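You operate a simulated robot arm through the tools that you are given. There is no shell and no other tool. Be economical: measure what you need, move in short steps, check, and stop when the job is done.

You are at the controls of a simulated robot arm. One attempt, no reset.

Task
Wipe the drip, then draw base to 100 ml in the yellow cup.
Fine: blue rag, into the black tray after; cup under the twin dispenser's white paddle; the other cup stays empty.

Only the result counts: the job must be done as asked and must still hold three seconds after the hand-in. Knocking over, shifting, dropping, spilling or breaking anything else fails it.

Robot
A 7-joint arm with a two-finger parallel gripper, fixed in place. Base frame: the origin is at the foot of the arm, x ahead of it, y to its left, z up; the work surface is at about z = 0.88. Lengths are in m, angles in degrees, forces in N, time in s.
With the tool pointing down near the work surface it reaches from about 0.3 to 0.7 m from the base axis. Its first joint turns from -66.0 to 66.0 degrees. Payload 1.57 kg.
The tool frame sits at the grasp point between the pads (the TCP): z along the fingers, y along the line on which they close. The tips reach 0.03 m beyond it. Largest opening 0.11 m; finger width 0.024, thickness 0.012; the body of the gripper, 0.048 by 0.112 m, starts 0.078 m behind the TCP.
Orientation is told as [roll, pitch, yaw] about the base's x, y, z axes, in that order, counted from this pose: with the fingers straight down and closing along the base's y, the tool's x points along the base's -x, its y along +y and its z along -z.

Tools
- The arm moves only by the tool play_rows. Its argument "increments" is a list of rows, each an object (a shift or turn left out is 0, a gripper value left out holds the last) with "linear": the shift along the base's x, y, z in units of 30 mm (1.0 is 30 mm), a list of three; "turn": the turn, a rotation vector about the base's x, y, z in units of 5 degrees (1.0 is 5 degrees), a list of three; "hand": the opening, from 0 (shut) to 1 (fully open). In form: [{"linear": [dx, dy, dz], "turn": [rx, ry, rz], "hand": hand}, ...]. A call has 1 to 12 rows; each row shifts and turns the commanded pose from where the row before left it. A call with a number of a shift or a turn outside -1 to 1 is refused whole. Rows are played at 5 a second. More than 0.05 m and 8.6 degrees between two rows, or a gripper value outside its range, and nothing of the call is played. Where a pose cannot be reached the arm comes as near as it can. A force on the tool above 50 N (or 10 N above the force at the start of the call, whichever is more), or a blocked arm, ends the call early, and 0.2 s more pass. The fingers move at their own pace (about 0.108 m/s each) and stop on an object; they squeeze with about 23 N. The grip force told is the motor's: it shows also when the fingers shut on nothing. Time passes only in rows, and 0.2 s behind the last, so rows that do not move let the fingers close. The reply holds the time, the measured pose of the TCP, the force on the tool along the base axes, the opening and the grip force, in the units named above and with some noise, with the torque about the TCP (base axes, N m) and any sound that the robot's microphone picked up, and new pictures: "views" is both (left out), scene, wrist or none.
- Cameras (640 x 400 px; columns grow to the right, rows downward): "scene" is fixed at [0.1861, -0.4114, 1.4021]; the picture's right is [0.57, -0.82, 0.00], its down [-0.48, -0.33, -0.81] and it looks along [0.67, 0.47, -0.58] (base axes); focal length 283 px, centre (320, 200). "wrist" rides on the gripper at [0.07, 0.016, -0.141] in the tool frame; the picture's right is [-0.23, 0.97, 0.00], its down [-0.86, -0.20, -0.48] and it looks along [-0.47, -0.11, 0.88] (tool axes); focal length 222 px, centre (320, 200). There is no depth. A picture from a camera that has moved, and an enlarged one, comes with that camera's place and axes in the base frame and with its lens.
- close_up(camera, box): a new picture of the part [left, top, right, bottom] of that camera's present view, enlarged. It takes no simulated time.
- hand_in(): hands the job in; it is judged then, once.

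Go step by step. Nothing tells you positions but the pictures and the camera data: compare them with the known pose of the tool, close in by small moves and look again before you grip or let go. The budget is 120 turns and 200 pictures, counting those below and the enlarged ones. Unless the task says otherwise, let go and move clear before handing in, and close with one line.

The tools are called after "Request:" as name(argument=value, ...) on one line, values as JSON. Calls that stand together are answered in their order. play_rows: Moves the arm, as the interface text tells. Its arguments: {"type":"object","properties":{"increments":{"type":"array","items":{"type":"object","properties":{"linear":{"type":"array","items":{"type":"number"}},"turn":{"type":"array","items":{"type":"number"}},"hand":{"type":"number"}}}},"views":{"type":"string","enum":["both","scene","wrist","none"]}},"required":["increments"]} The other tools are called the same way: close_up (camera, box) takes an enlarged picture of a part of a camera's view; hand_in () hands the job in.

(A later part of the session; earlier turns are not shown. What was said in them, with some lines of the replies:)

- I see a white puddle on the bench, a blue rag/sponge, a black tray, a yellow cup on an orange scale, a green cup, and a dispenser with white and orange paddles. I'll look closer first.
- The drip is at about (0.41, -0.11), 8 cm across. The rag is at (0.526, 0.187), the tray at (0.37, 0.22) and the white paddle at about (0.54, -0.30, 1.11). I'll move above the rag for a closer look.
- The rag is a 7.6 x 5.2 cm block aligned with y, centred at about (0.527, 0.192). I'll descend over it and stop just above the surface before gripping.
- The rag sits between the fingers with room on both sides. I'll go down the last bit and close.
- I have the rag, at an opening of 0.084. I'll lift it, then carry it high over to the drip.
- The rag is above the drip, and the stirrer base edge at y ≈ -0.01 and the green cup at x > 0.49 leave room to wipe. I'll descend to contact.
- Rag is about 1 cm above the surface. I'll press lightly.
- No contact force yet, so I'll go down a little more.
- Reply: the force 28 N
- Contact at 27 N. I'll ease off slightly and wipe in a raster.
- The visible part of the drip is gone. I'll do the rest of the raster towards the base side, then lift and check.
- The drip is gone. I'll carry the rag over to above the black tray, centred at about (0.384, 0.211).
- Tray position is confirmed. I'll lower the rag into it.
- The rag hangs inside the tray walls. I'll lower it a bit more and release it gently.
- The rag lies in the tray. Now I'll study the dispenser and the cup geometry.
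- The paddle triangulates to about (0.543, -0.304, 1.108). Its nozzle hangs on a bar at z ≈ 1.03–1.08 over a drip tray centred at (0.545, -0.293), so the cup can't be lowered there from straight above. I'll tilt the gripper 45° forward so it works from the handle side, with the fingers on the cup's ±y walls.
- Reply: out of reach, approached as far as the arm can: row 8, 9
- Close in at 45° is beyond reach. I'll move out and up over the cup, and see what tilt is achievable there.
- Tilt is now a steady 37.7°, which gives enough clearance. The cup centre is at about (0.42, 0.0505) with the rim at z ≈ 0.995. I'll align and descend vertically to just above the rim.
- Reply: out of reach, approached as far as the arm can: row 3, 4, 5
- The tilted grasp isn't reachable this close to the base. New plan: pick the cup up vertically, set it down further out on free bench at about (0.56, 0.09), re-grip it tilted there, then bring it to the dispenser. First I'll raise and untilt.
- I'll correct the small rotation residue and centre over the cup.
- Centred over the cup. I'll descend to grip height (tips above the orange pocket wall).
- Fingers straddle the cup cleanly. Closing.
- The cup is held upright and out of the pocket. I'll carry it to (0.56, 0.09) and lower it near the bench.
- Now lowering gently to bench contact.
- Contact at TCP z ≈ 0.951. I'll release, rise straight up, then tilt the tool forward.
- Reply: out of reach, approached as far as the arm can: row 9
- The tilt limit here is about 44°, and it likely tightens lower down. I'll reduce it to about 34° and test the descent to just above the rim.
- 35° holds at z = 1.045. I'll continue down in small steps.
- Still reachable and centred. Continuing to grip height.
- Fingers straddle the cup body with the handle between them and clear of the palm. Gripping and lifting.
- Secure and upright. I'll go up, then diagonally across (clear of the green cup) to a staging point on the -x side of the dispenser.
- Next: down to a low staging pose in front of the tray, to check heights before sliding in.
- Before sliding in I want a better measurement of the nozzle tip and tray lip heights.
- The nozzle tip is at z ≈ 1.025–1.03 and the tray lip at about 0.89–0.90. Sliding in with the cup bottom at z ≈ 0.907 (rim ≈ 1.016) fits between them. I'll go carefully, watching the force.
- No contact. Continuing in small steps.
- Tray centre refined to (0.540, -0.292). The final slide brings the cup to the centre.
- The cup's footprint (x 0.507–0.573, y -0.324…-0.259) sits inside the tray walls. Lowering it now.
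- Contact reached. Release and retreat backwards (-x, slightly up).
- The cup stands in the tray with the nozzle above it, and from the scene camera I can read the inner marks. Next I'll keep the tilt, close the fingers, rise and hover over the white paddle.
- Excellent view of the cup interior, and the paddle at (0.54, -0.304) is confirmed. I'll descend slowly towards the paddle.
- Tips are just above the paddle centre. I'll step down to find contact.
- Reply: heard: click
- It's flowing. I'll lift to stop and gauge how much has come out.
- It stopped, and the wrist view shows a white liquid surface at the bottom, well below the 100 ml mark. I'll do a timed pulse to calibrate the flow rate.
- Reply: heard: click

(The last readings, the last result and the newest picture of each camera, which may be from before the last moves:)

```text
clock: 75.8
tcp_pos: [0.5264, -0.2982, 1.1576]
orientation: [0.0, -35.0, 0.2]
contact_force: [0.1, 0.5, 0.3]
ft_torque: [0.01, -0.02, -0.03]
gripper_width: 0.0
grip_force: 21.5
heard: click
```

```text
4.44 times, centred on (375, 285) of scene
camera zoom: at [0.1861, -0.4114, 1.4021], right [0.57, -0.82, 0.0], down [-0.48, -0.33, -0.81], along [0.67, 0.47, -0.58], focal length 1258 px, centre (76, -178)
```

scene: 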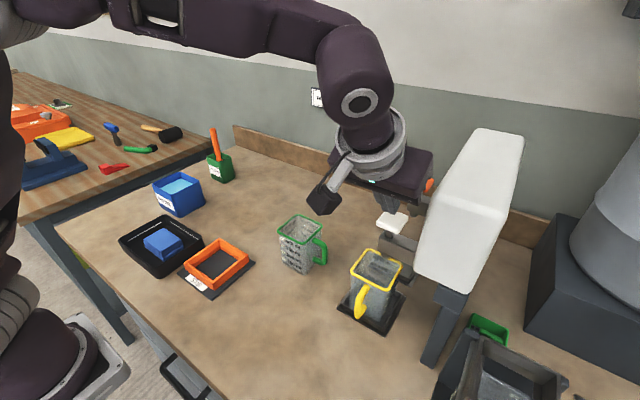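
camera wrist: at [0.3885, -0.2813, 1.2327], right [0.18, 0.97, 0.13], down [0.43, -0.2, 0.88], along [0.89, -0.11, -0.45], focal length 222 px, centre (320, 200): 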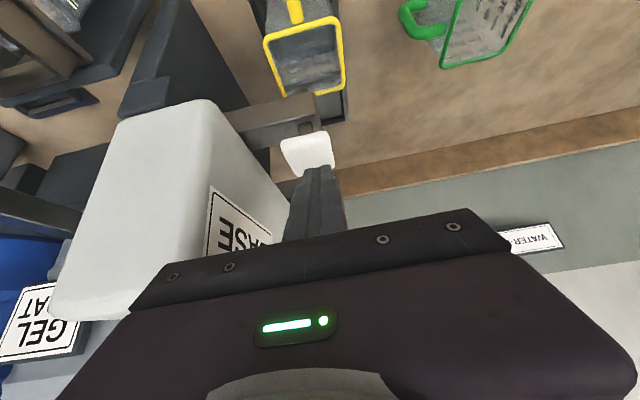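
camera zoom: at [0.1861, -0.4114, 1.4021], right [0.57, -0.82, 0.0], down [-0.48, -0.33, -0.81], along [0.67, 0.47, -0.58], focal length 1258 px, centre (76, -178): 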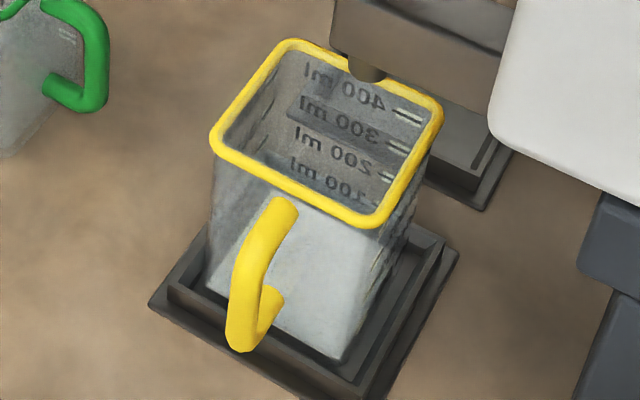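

The level rose only slightly, roughly 8 ml. I'll give a longer pulse.

Request:
play_rows(increments=[{"linear": [0, 0, -0.6]}, {}, {}, {}, {}, {}, {}, {}, {}, {}, {}, {"linear": [0, 0, 0.6]}], views="none")

Request:
close_up(camera="wrist", box=[280, 5, 345, 70])

Request:
close_up(camera="scene", box=[340, 240, 410, 330])

```text
clock: 78.4
tcp_pos: [0.5255, -0.2978, 1.1565]
orientation: [-0.1, -35.0, 0.1]
contact_force: [-0.7, -0.3, -0.8]
ft_torque: [0.02, -0.02, -0.02]
gripper_width: 0.0001
grip_force: 20.9
heard: click
```

```text
6.15 times, centred on (312, 38) of wrist
camera zoom: at [0.3887, -0.2811, 1.2329], right [0.18, 0.97, 0.13], down [0.43, -0.2, 0.88], along [0.89, -0.11, -0.45], focal length 1367 px, centre (366, 1200)
```

zoom: 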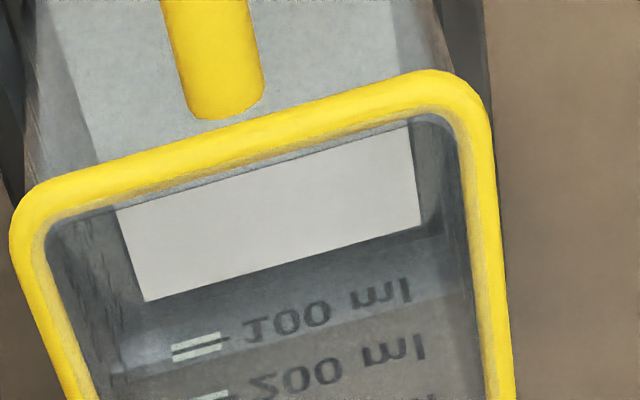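

```text
4.44 times, centred on (375, 285) of scene
camera zoom: at [0.1861, -0.4114, 1.4021], right [0.57, -0.82, 0.0], down [-0.48, -0.33, -0.81], along [0.67, 0.47, -0.58], focal length 1258 px, centre (76, -178)
```

zoom: 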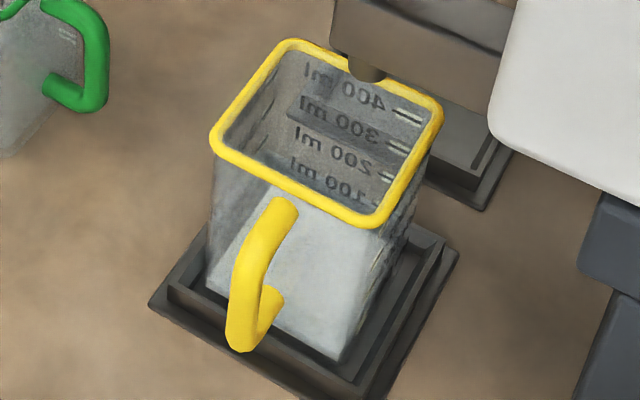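

Flow is roughly 8–10 ml/s, so about 35 ml should be in. To avoid parallax errors I'll measure the mark heights precisely on the identical green cup.

Request:
close_up(camera="scene", box=[270, 210, 335, 280])

Request:
close_up(camera="wrist", box=[240, 0, 360, 100])

```text
5.71 times, centred on (302, 245) of scene
camera zoom: at [0.1861, -0.4114, 1.4021], right [0.57, -0.82, 0.0], down [-0.48, -0.33, -0.81], along [0.67, 0.47, -0.58], focal length 1618 px, centre (420, -57)
```

zoom: 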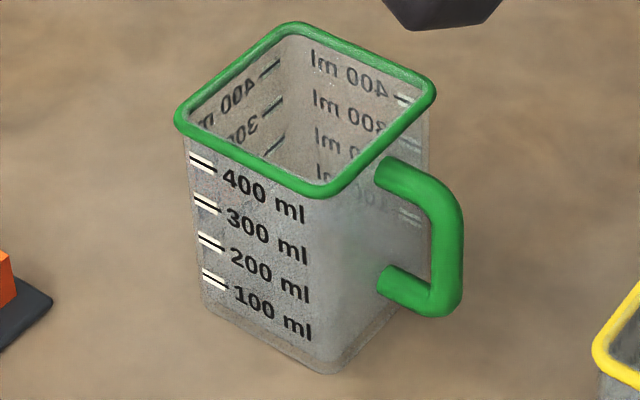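

```text
4.00 times, centred on (300, 50) of wrist
camera zoom: at [0.3887, -0.2811, 1.2329], right [0.18, 0.97, 0.13], down [0.43, -0.2, 0.88], along [0.89, -0.11, -0.45], focal length 888 px, centre (400, 800)
```

zoom: 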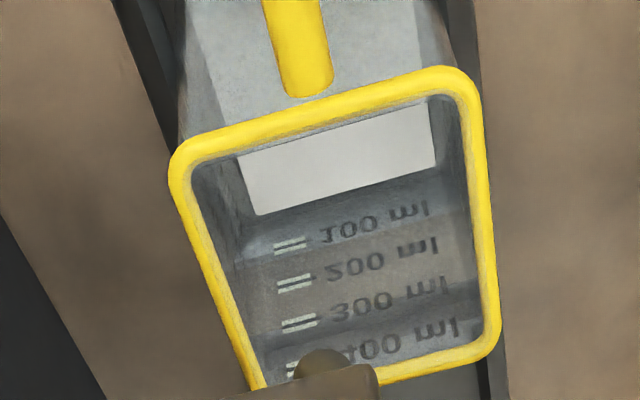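

Marks are linear from the bottom, about 22.8 mm per 100 ml, so roughly 33 ml is in and the flow is about 8.6 ml/s. I'll give two more pulses of about 20 ml each and re-measure.

Request:
play_rows(increments=[{"linear": [0, 0, -0.6]}, {}, {}, {}, {}, {}, {}, {}, {}, {}, {}, {"linear": [0, 0, 0.6]}], views="none")

Request:
close_up(camera="wrist", box=[280, 5, 345, 70])

Request:
play_rows(increments=[{"linear": [0, 0, -0.6]}, {}, {}, {}, {}, {}, {}, {}, {}, {}, {}, {"linear": [0, 0, 0.6]}], views="none")

Request:
close_up(camera="wrist", box=[280, 5, 345, 70])

Request:
close_up(camera="scene", box=[340, 240, 410, 330])

```text
clock: 81.0
tcp_pos: [0.526, -0.297, 1.1574]
orientation: [-0.1, -35.0, 0.2]
contact_force: [0.3, 0.3, 0.0]
ft_torque: [0.0, 0.02, -0.01]
gripper_width: 0.0
grip_force: 20.8
heard: click
```

```text
6.15 times, centred on (312, 38) of wrist
camera zoom: at [0.3884, -0.2805, 1.2334], right [0.18, 0.97, 0.13], down [0.43, -0.2, 0.88], along [0.89, -0.11, -0.45], focal length 1367 px, centre (366, 1200)
```

zoom: 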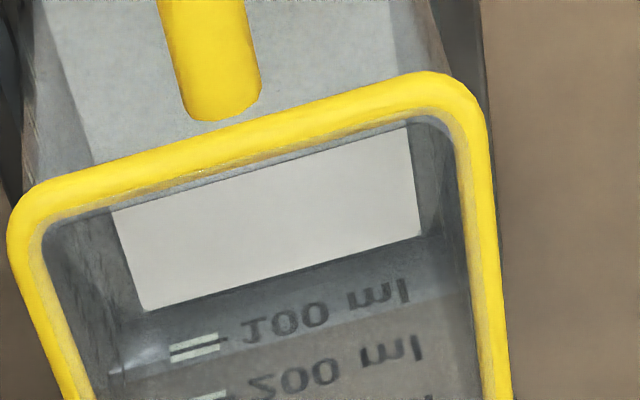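

```text
clock: 83.6
tcp_pos: [0.5254, -0.2974, 1.1573]
orientation: [0.0, -35.1, 0.2]
contact_force: [0.7, -0.2, 1.1]
ft_torque: [0.02, -0.02, -0.04]
gripper_width: 0.0
grip_force: 21.8
heard: click
```

```text
6.15 times, centred on (312, 38) of wrist
camera zoom: at [0.3891, -0.2804, 1.2333], right [0.18, 0.97, 0.13], down [0.43, -0.2, 0.88], along [0.89, -0.11, -0.45], focal length 1367 px, centre (366, 1200)
```

zoom: 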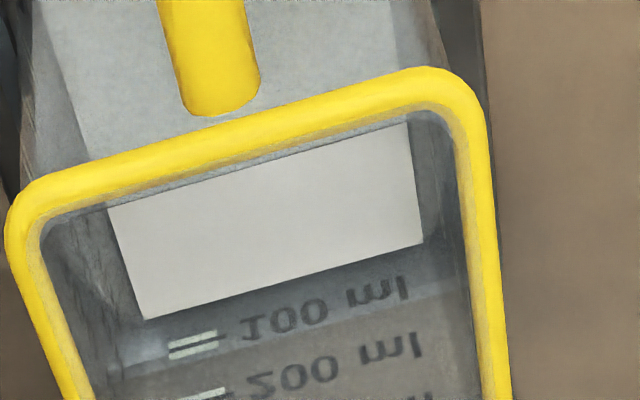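

```text
4.44 times, centred on (375, 285) of scene
camera zoom: at [0.1861, -0.4114, 1.4021], right [0.57, -0.82, 0.0], down [-0.48, -0.33, -0.81], along [0.67, 0.47, -0.58], focal length 1258 px, centre (76, -178)
```

zoom: 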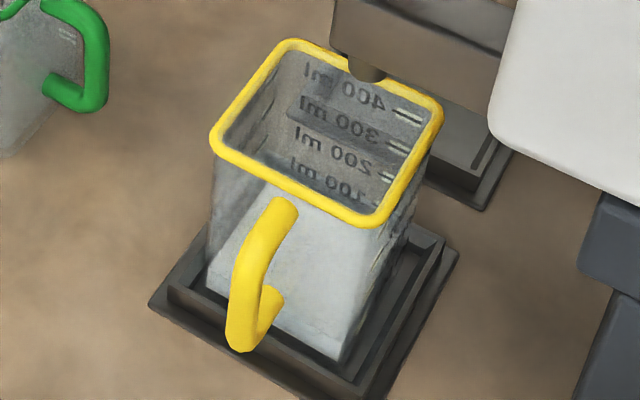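

About 70 ml by rate estimate. I'll check the visible side face in the scene camera for an independent level reading.

Request:
close_up(camera="scene", box=[372, 278, 396, 324])

Request:
play_rows(increments=[{"linear": [0, 0, 0.8]}, {"linear": [-0.9, 0, 0.3]}, {"linear": [-0.9, 0, 0]}, {"linear": [-0.9, 0, 0]}, {"linear": [-0.9, 0, 0]}, {"hand": 1, "linear": [-0.3, 0, -0.8]}, {"linear": [0, 0, -1]}, {"linear": [0, 0, -1]}, {"linear": [0, 0, -1]}, {"linear": [0, 0, -1]}, {"linear": [0, 0, -1]}, {}])

```text
8.70 times, centred on (384, 301) of scene
camera zoom: at [0.1861, -0.4114, 1.4021], right [0.57, -0.82, 0.0], down [-0.48, -0.33, -0.81], along [0.67, 0.47, -0.58], focal length 2462 px, centre (-236, -678)
```

zoom: 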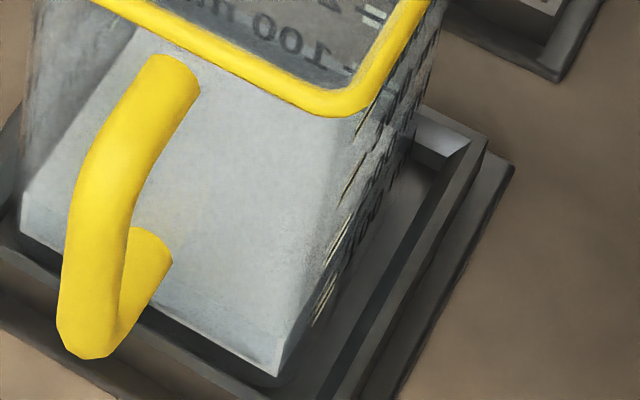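

```text
clock: 86.2
tcp_pos: [0.4075, -0.2977, 1.017]
orientation: [-0.3, -35.0, 0.3]
contact_force: [-0.2, 0.6, -0.1]
ft_torque: [0.02, -0.03, 0.01]
gripper_width: 0.1098
grip_force: 0.0
camera wrist: at [0.2709, -0.2812, 1.0928], right [0.18, 0.97, 0.13], down [0.43, -0.2, 0.88], along [0.89, -0.11, -0.45], focal length 222 px, centre (320, 200)
```

scene: 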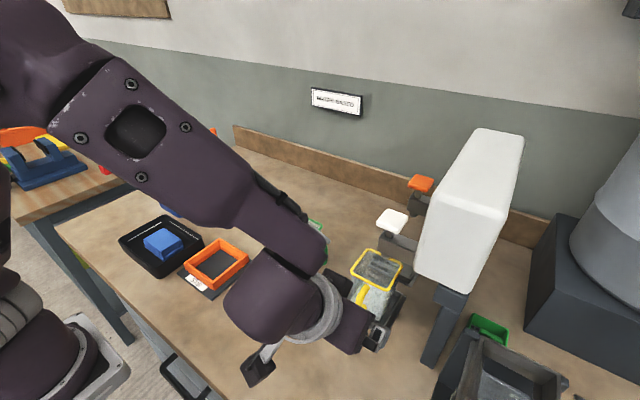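
wrist: 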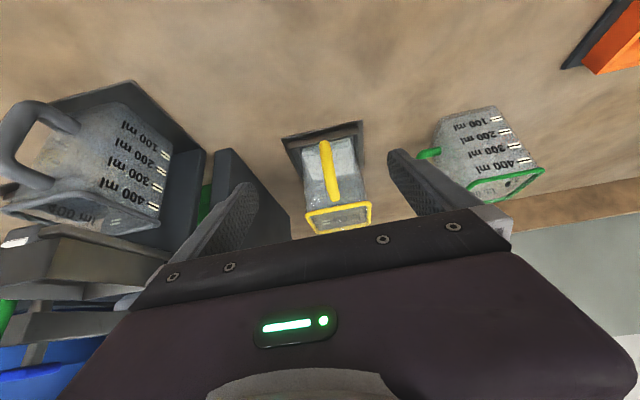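

Good: the cup is visible side-on between the fingers. I'll zoom in.

Request:
close_up(camera="wrist", box=[280, 115, 380, 240])

Request:
play_rows(increments=[{"linear": [0, 0, -0.9]}, {"linear": [0, 0, -0.9]}, {"linear": [0, 0, -0.4]}, {}], views="none")

Request:
close_up(camera="wrist", box=[280, 130, 380, 250])

```text
3.20 times, centred on (330, 178) of wrist
camera zoom: at [0.2709, -0.2812, 1.0928], right [0.18, 0.97, 0.13], down [0.43, -0.2, 0.88], along [0.89, -0.11, -0.45], focal length 711 px, centre (288, 272)
```

zoom: 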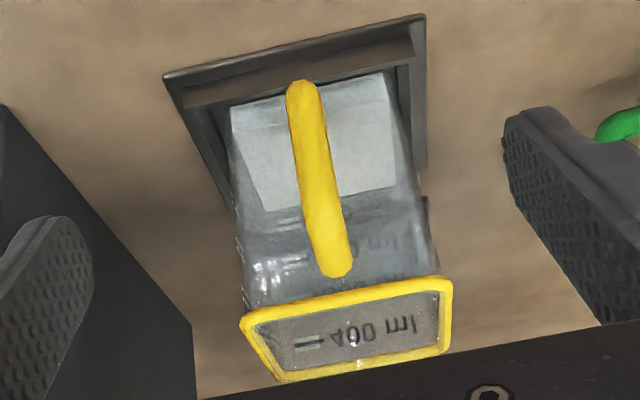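

```text
clock: 87.2
tcp_pos: [0.4087, -0.297, 0.9505]
orientation: [-0.2, -35.0, 0.3]
contact_force: [0.8, -0.4, 0.3]
ft_torque: [0.02, 0.01, 0.02]
gripper_width: 0.1101
grip_force: 0.1
```

```text
3.33 times, centred on (330, 190) of wrist
camera zoom: at [0.2715, -0.2813, 1.0274], right [0.18, 0.97, 0.13], down [0.43, -0.2, 0.88], along [0.89, -0.11, -0.45], focal length 740 px, centre (287, 233)
```

zoom: 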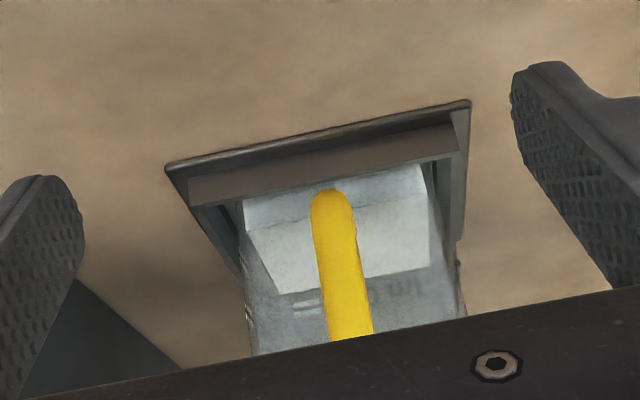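

The low view puts the level about 6 mm below the 100 ml mark, so about 74 ml. That agrees with the rate estimate (71 ml) and the steep view. I'll return above the paddle.

Request:
play_rows(increments=[{"hand": 0, "linear": [0, 0, 1]}, {"linear": [0, 0, 1]}, {"linear": [0, 0, 1]}, {"linear": [0, 0, 1]}, {"linear": [0, 0, 1]}, {"linear": [0, 0, 1]}, {"linear": [0, 0, 1]}, {"linear": [0.5, 0, 1]}, {"linear": [0.9, 0, 0]}, {"linear": [0.9, 0, 0]}, {"linear": [0.9, 0, 0]}, {"linear": [0.71, 0, 0]}], views="none")

Request:
play_rows(increments=[{"linear": [0, 0, -0.5]}, {"linear": [0, 0, -0.6]}, {}])

```text
clock: 89.8
tcp_pos: [0.5265, -0.2981, 1.1908]
orientation: [-0.1, -35.1, 0.2]
contact_force: [0.8, 0.0, -0.7]
ft_torque: [-0.04, 0.01, 0.02]
gripper_width: 0.0001
grip_force: 21.1
```

```text
clock: 90.6
tcp_pos: [0.5265, -0.2981, 1.158]
orientation: [-0.1, -35.0, 0.3]
contact_force: [-0.6, 0.2, -0.4]
ft_torque: [0.01, 0.02, 0.02]
gripper_width: 0.0001
grip_force: 20.9
camera wrist: at [0.3897, -0.2811, 1.234], right [0.18, 0.97, 0.13], down [0.43, -0.2, 0.88], along [0.89, -0.11, -0.45], focal length 222 px, centre (320, 200)
```

scene: 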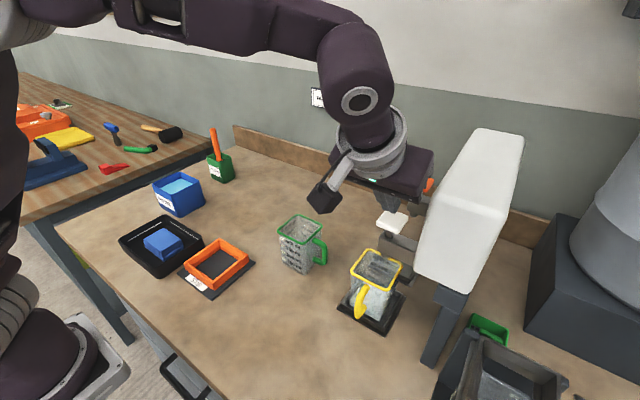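
wrist: 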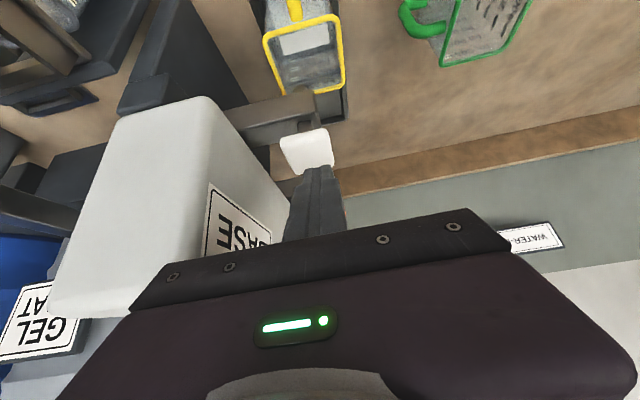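

Back in position. I'll give another pulse of about 19 ml.

Request:
play_rows(increments=[{"linear": [0, 0, -0.6]}, {}, {}, {}, {}, {}, {}, {}, {}, {}, {}, {"linear": [0, 0, 0.6]}], views="none")

Request:
close_up(camera="wrist", box=[280, 5, 345, 70])

```text
clock: 93.2
tcp_pos: [0.5259, -0.2983, 1.1576]
orientation: [-0.2, -35.0, 0.3]
contact_force: [0.1, 0.2, 0.1]
ft_torque: [0.0, 0.0, 0.01]
gripper_width: 0.0
grip_force: 21.4
heard: click
```

```text
6.15 times, centred on (312, 38) of wrist
camera zoom: at [0.389, -0.2815, 1.2344], right [0.18, 0.97, 0.13], down [0.43, -0.2, 0.88], along [0.89, -0.11, -0.45], focal length 1367 px, centre (366, 1200)
```

zoom: 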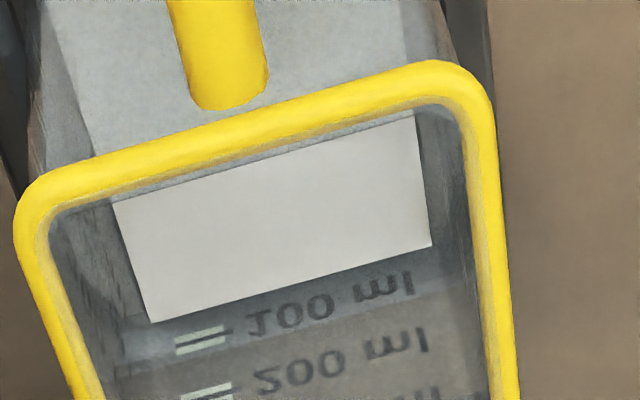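

Request:
close_up(camera="wrist", box=[292, 50, 332, 75])

Request:
close_up(camera="scene", box=[340, 240, 410, 330])

```text
16.00 times, centred on (312, 62) of wrist
camera zoom: at [0.389, -0.2815, 1.2344], right [0.18, 0.97, 0.13], down [0.43, -0.2, 0.88], along [0.89, -0.11, -0.45], focal length 3554 px, centre (448, 2400)
```

zoom: 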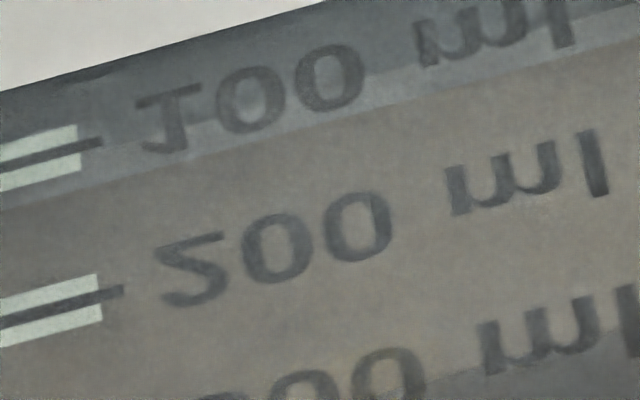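

```text
4.44 times, centred on (375, 285) of scene
camera zoom: at [0.1861, -0.4114, 1.4021], right [0.57, -0.82, 0.0], down [-0.48, -0.33, -0.81], along [0.67, 0.47, -0.58], focal length 1258 px, centre (76, -178)
```

zoom: 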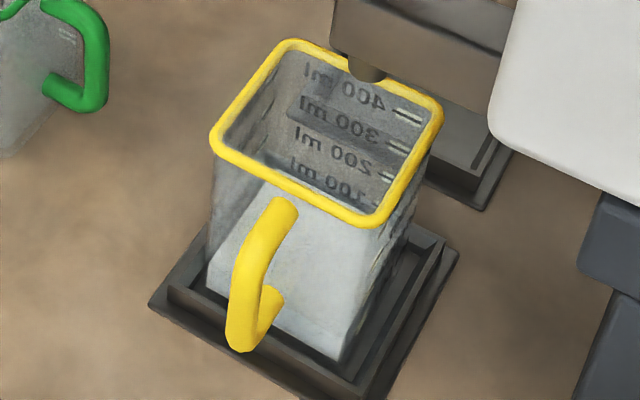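

High-zoom reading: about 85–91 ml now. I'll add a small pulse of about 7 ml, then recheck.

Request:
play_rows(increments=[{"linear": [0, 0, -0.6]}, {}, {}, {}, {"linear": [0, 0, 0.6]}, {}], views="none")

Request:
close_up(camera="wrist", box=[292, 50, 332, 75])

```text
clock: 94.6
tcp_pos: [0.5264, -0.298, 1.1588]
orientation: [-0.2, -35.0, 0.3]
contact_force: [-0.5, 0.3, 0.2]
ft_torque: [-0.01, 0.0, -0.01]
gripper_width: 0.0003
grip_force: 21.3
heard: click
```

```text
16.00 times, centred on (312, 62) of wrist
camera zoom: at [0.3888, -0.2813, 1.2345], right [0.18, 0.97, 0.13], down [0.43, -0.2, 0.88], along [0.89, -0.11, -0.45], focal length 3554 px, centre (448, 2400)
```

zoom: 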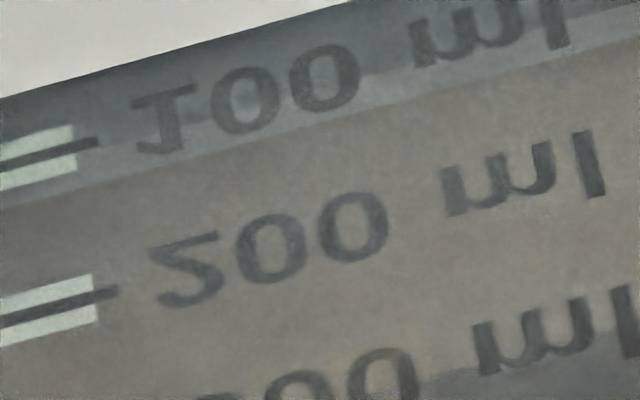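

Now a precise low-angle check.

Request:
play_rows(increments=[{"linear": [0, 0, 0.8]}, {"linear": [-0.9, 0, 0.3]}, {"linear": [-0.9, 0, 0]}, {"linear": [-0.9, 0, 0]}, {"linear": [-0.9, 0, 0]}, {"hand": 1, "linear": [-0.3, 0, -0.8]}, {"linear": [0, 0, -1]}, {"linear": [0, 0, -1]}, {"linear": [0, 0, -1]}, {"linear": [0, 0, -1]}, {"linear": [0, 0, -1]}, {"linear": [0, 0, -1]}], views="none")

Request:
close_up(camera="wrist", box=[300, 130, 370, 230])

Request:
play_rows(increments=[{"linear": [0, 0, -0.7]}, {"linear": [0, 0, -0.6]}, {}], views="none")

Request:
close_up(camera="wrist", box=[305, 175, 365, 235])

```text
clock: 97.2
tcp_pos: [0.4087, -0.2974, 0.9858]
orientation: [-0.4, -35.0, 0.3]
contact_force: [0.0, -0.1, -0.1]
ft_torque: [0.0, 0.03, -0.01]
gripper_width: 0.1101
grip_force: 0.1
```

```text
4.00 times, centred on (335, 180) of wrist
camera zoom: at [0.2722, -0.2811, 1.0626], right [0.18, 0.97, 0.13], down [0.43, -0.19, 0.88], along [0.89, -0.11, -0.45], focal length 888 px, centre (260, 280)
```

zoom: 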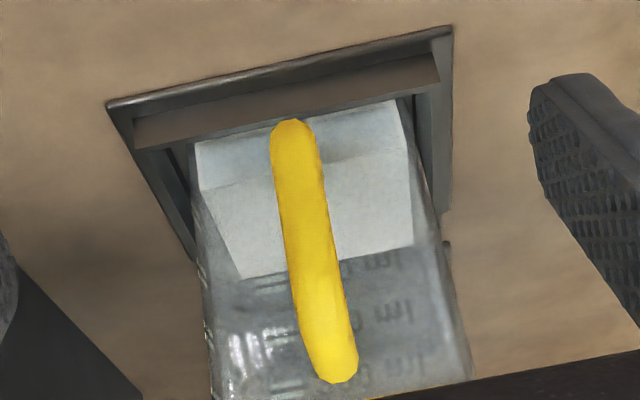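

```text
clock: 98.0
tcp_pos: [0.4095, -0.2966, 0.9478]
orientation: [-0.3, -34.9, 0.3]
contact_force: [-0.8, -0.3, -0.4]
ft_torque: [-0.01, -0.05, 0.01]
gripper_width: 0.1103
grip_force: 0.0
```

```text
6.67 times, centred on (335, 205) of wrist
camera zoom: at [0.2724, -0.2807, 1.0234], right [0.18, 0.97, 0.13], down [0.43, -0.2, 0.88], along [0.89, -0.11, -0.45], focal length 1481 px, centre (220, 167)
```

zoom: 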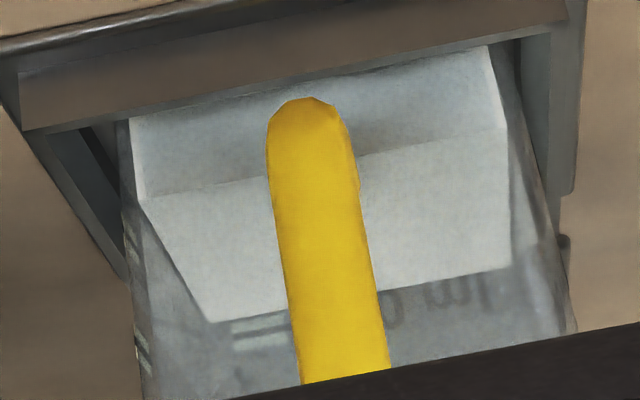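

Combined estimates put the level at about 92–93 ml. One more small pulse of about 6.5 ml should land near the mark.

Request:
play_rows(increments=[{"hand": 0, "linear": [0, 0, 1]}, {"linear": [0, 0, 1]}, {"linear": [0, 0, 1]}, {"linear": [0, 0, 1]}, {"linear": [0, 0, 1]}, {"linear": [0, 0, 1]}, {"linear": [0, 0, 1]}, {"linear": [0.5, 0, 1]}, {"linear": [0.9, 0, 0]}, {"linear": [0.9, 0, 0]}, {"linear": [0.9, 0, 0]}, {"linear": [0.69, -0.04, 0]}], views="none")

Request:
play_rows(increments=[{"linear": [0, 0, -0.4]}, {"linear": [0, 0, -0.6]}, {}], views="none")

```text
clock: 100.6
tcp_pos: [0.5265, -0.2986, 1.1886]
orientation: [-0.1, -35.1, 0.2]
contact_force: [-1.2, -0.6, -0.7]
ft_torque: [0.02, 0.02, -0.02]
gripper_width: 0.0
grip_force: 20.9
```

```text
clock: 101.4
tcp_pos: [0.5256, -0.2998, 1.1572]
orientation: [-0.2, -35.1, 0.3]
contact_force: [-0.4, 0.1, -0.8]
ft_torque: [0.01, 0.0, 0.01]
gripper_width: 0.0
grip_force: 21.6
```

Request:
play_rows(increments=[{"linear": [0, 0, -0.6]}, {}, {}, {}, {"linear": [0, 0, 0.6]}, {}], views="none")

Request:
close_up(camera="wrist", box=[292, 50, 332, 75])

Request:
close_up(camera="scene", box=[320, 170, 460, 350])

```text
clock: 102.8
tcp_pos: [0.5239, -0.2999, 1.1584]
orientation: [-0.2, -35.0, 0.4]
contact_force: [-0.3, 0.3, -0.1]
ft_torque: [0.0, -0.01, -0.02]
gripper_width: 0.0
grip_force: 21.8
heard: click
```

```text
16.00 times, centred on (312, 62) of wrist
camera zoom: at [0.3887, -0.2824, 1.2345], right [0.18, 0.97, 0.13], down [0.43, -0.2, 0.88], along [0.89, -0.11, -0.45], focal length 3554 px, centre (448, 2400)
```

zoom: 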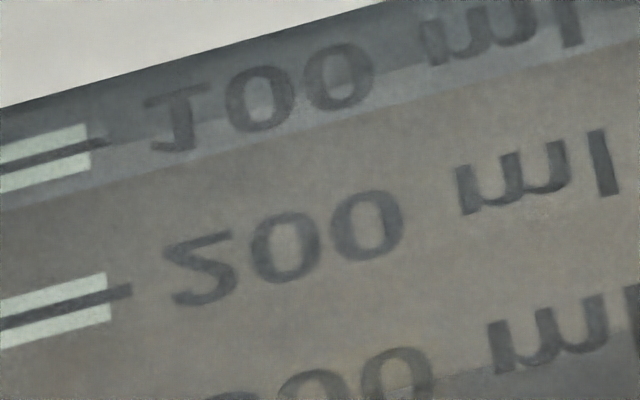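

```text
2.22 times, centred on (390, 260) of scene
camera zoom: at [0.1861, -0.4114, 1.4021], right [0.57, -0.82, 0.0], down [-0.48, -0.33, -0.81], along [0.67, 0.47, -0.58], focal length 629 px, centre (164, 67)
```

zoom: 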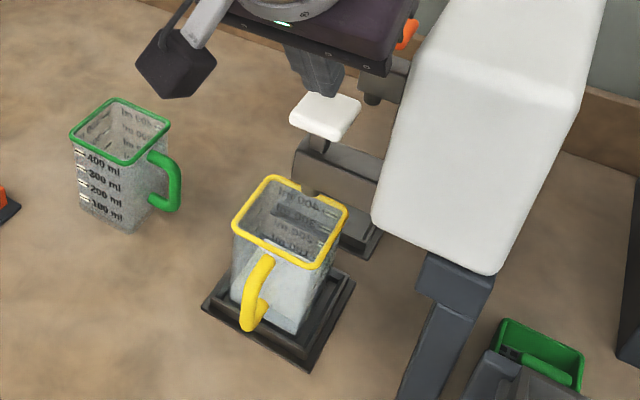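

Now about 96–97 ml. I'll do a final tiny pulse of about 3 ml.

Request:
play_rows(increments=[{"linear": [0, 0, -0.6]}, {}, {}, {"linear": [0, 0, 0.6]}, {}], views="none")

Request:
close_up(camera="wrist", box=[292, 50, 332, 75])

Request:
play_rows(increments=[{"linear": [0, 0, 0.8]}, {"linear": [-0.9, 0, 0.3]}, {"linear": [-0.9, 0, 0]}, {"linear": [-0.9, 0, 0]}, {"linear": [-0.9, 0, 0]}, {"hand": 1, "linear": [-0.25, 0, -0.8]}, {"linear": [0, 0, -1]}, {"linear": [0, 0, -1]}, {"linear": [0, 0, -1]}, {"linear": [0, 0, -1]}, {"linear": [0, 0, -1]}, {"linear": [0, 0, -1]}], views="none")

Request:
play_rows(increments=[{"linear": [0, 0, -0.7]}, {"linear": [0, 0, -0.6]}, {}], views="none")

Request:
close_up(camera="wrist", box=[305, 175, 365, 235])

```text
clock: 104.0
tcp_pos: [0.5255, -0.2985, 1.1571]
orientation: [-0.3, -34.9, 0.3]
contact_force: [0.0, -0.7, 0.2]
ft_torque: [0.02, 0.0, 0.02]
gripper_width: 0.0001
grip_force: 21.8
heard: click
```

```text
16.00 times, centred on (312, 62) of wrist
camera zoom: at [0.3887, -0.282, 1.234], right [0.18, 0.97, 0.13], down [0.43, -0.2, 0.88], along [0.89, -0.11, -0.45], focal length 3554 px, centre (448, 2400)
```

zoom: 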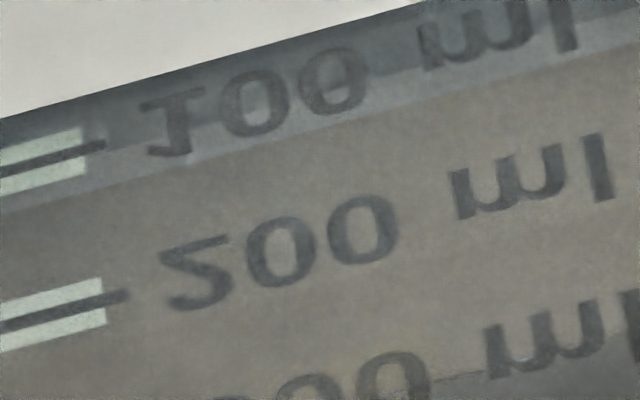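

```text
clock: 106.6
tcp_pos: [0.4092, -0.2991, 0.9882]
orientation: [-0.3, -35.1, 0.2]
contact_force: [-0.1, 0.1, 0.2]
ft_torque: [0.01, 0.01, 0.0]
gripper_width: 0.1099
grip_force: 0.1
```

```text
clock: 107.4
tcp_pos: [0.4097, -0.2994, 0.9473]
orientation: [-0.2, -35.0, 0.3]
contact_force: [0.4, -0.4, -0.3]
ft_torque: [-0.01, -0.06, -0.02]
gripper_width: 0.1099
grip_force: 0.1
```

```text
6.67 times, centred on (335, 205) of wrist
camera zoom: at [0.2732, -0.2825, 1.0235], right [0.18, 0.97, 0.13], down [0.43, -0.2, 0.88], along [0.89, -0.11, -0.45], focal length 1481 px, centre (220, 167)
```

zoom: 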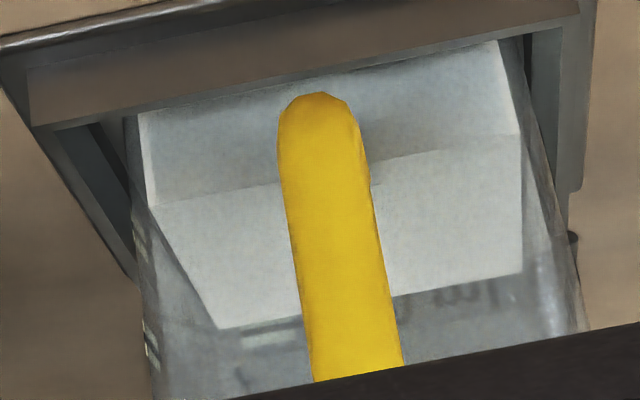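

The low view now reads about 96 ml and the steep view about 100 ml, so the level is at the mark within measuring accuracy. I'll retract clear and take a final look.

Request:
play_rows(increments=[{"linear": [-0.3, 0, 0.9]}, {"linear": [-0.3, 0, 1]}, {"linear": [0, 0.3, 1]}, {"linear": [0, 0.5, 1]}, {"linear": [0, 0.8, 1]}, {"linear": [0, 1, 1]}, {"linear": [0, 1, 1]}, {"linear": [0, 1, 0.5]}, {"linear": [0, 1, 0]}, {"linear": [0, 1, 0]}, {}])

Request:
close_up(camera="scene", box=[260, 170, 460, 350])

```text
clock: 109.8
tcp_pos: [0.392, -0.1007, 1.1702]
orientation: [-0.3, -35.0, 0.3]
contact_force: [0.4, 0.4, -1.0]
ft_torque: [-0.01, 0.01, 0.01]
gripper_width: 0.1098
grip_force: 0.0
camera wrist: at [0.2548, -0.0842, 1.2462], right [0.18, 0.97, 0.13], down [0.43, -0.2, 0.88], along [0.89, -0.11, -0.45], focal length 222 px, centre (320, 200)
```

scene: 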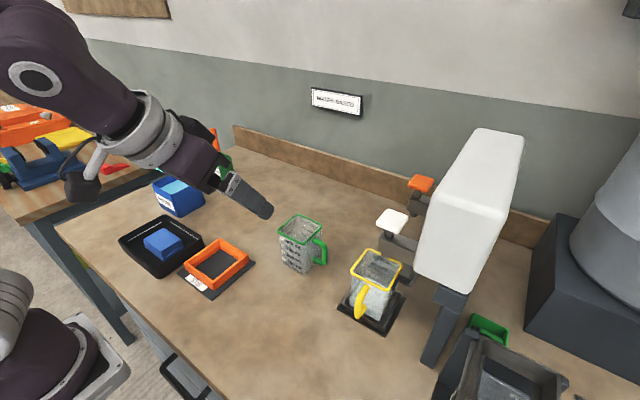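
wrist: 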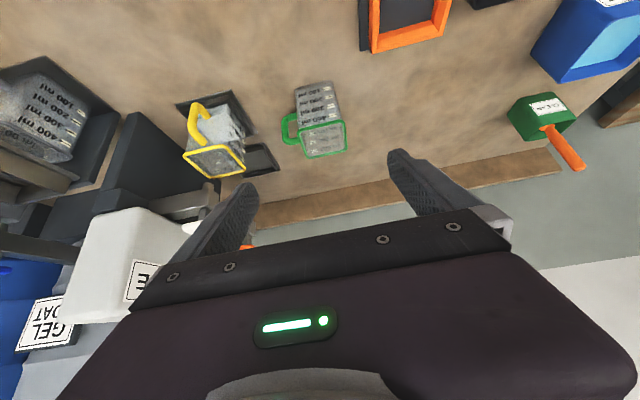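

```text
2.22 times, centred on (360, 260) of scene
camera zoom: at [0.1861, -0.4114, 1.4021], right [0.57, -0.82, 0.0], down [-0.48, -0.33, -0.81], along [0.67, 0.47, -0.58], focal length 629 px, centre (231, 67)
```

zoom: 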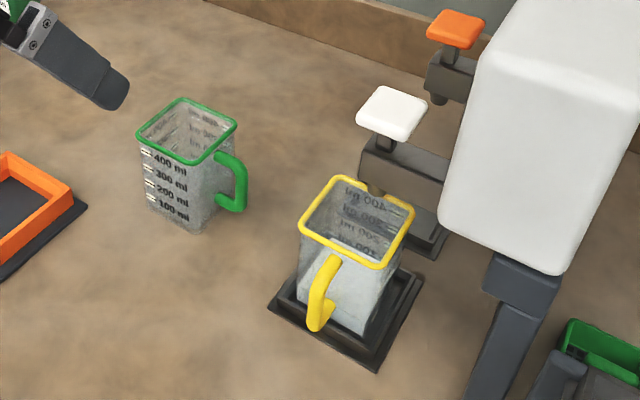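

Everything is in place: the drip is wiped, the rag is in the tray, the yellow cup stands under the white paddle at about 100 ml, and the green cup is empty and unmoved. Handing in.

Request:
hand_in()

```text
The job is handed in.
```

The drip is wiped and the blue rag is in the black tray. The yellow cup stands under the white paddle with base drawn to about 100 ml; my readings ranged from about 94 to 104 ml. The green cup is empty and was not moved, and the job is handed in.
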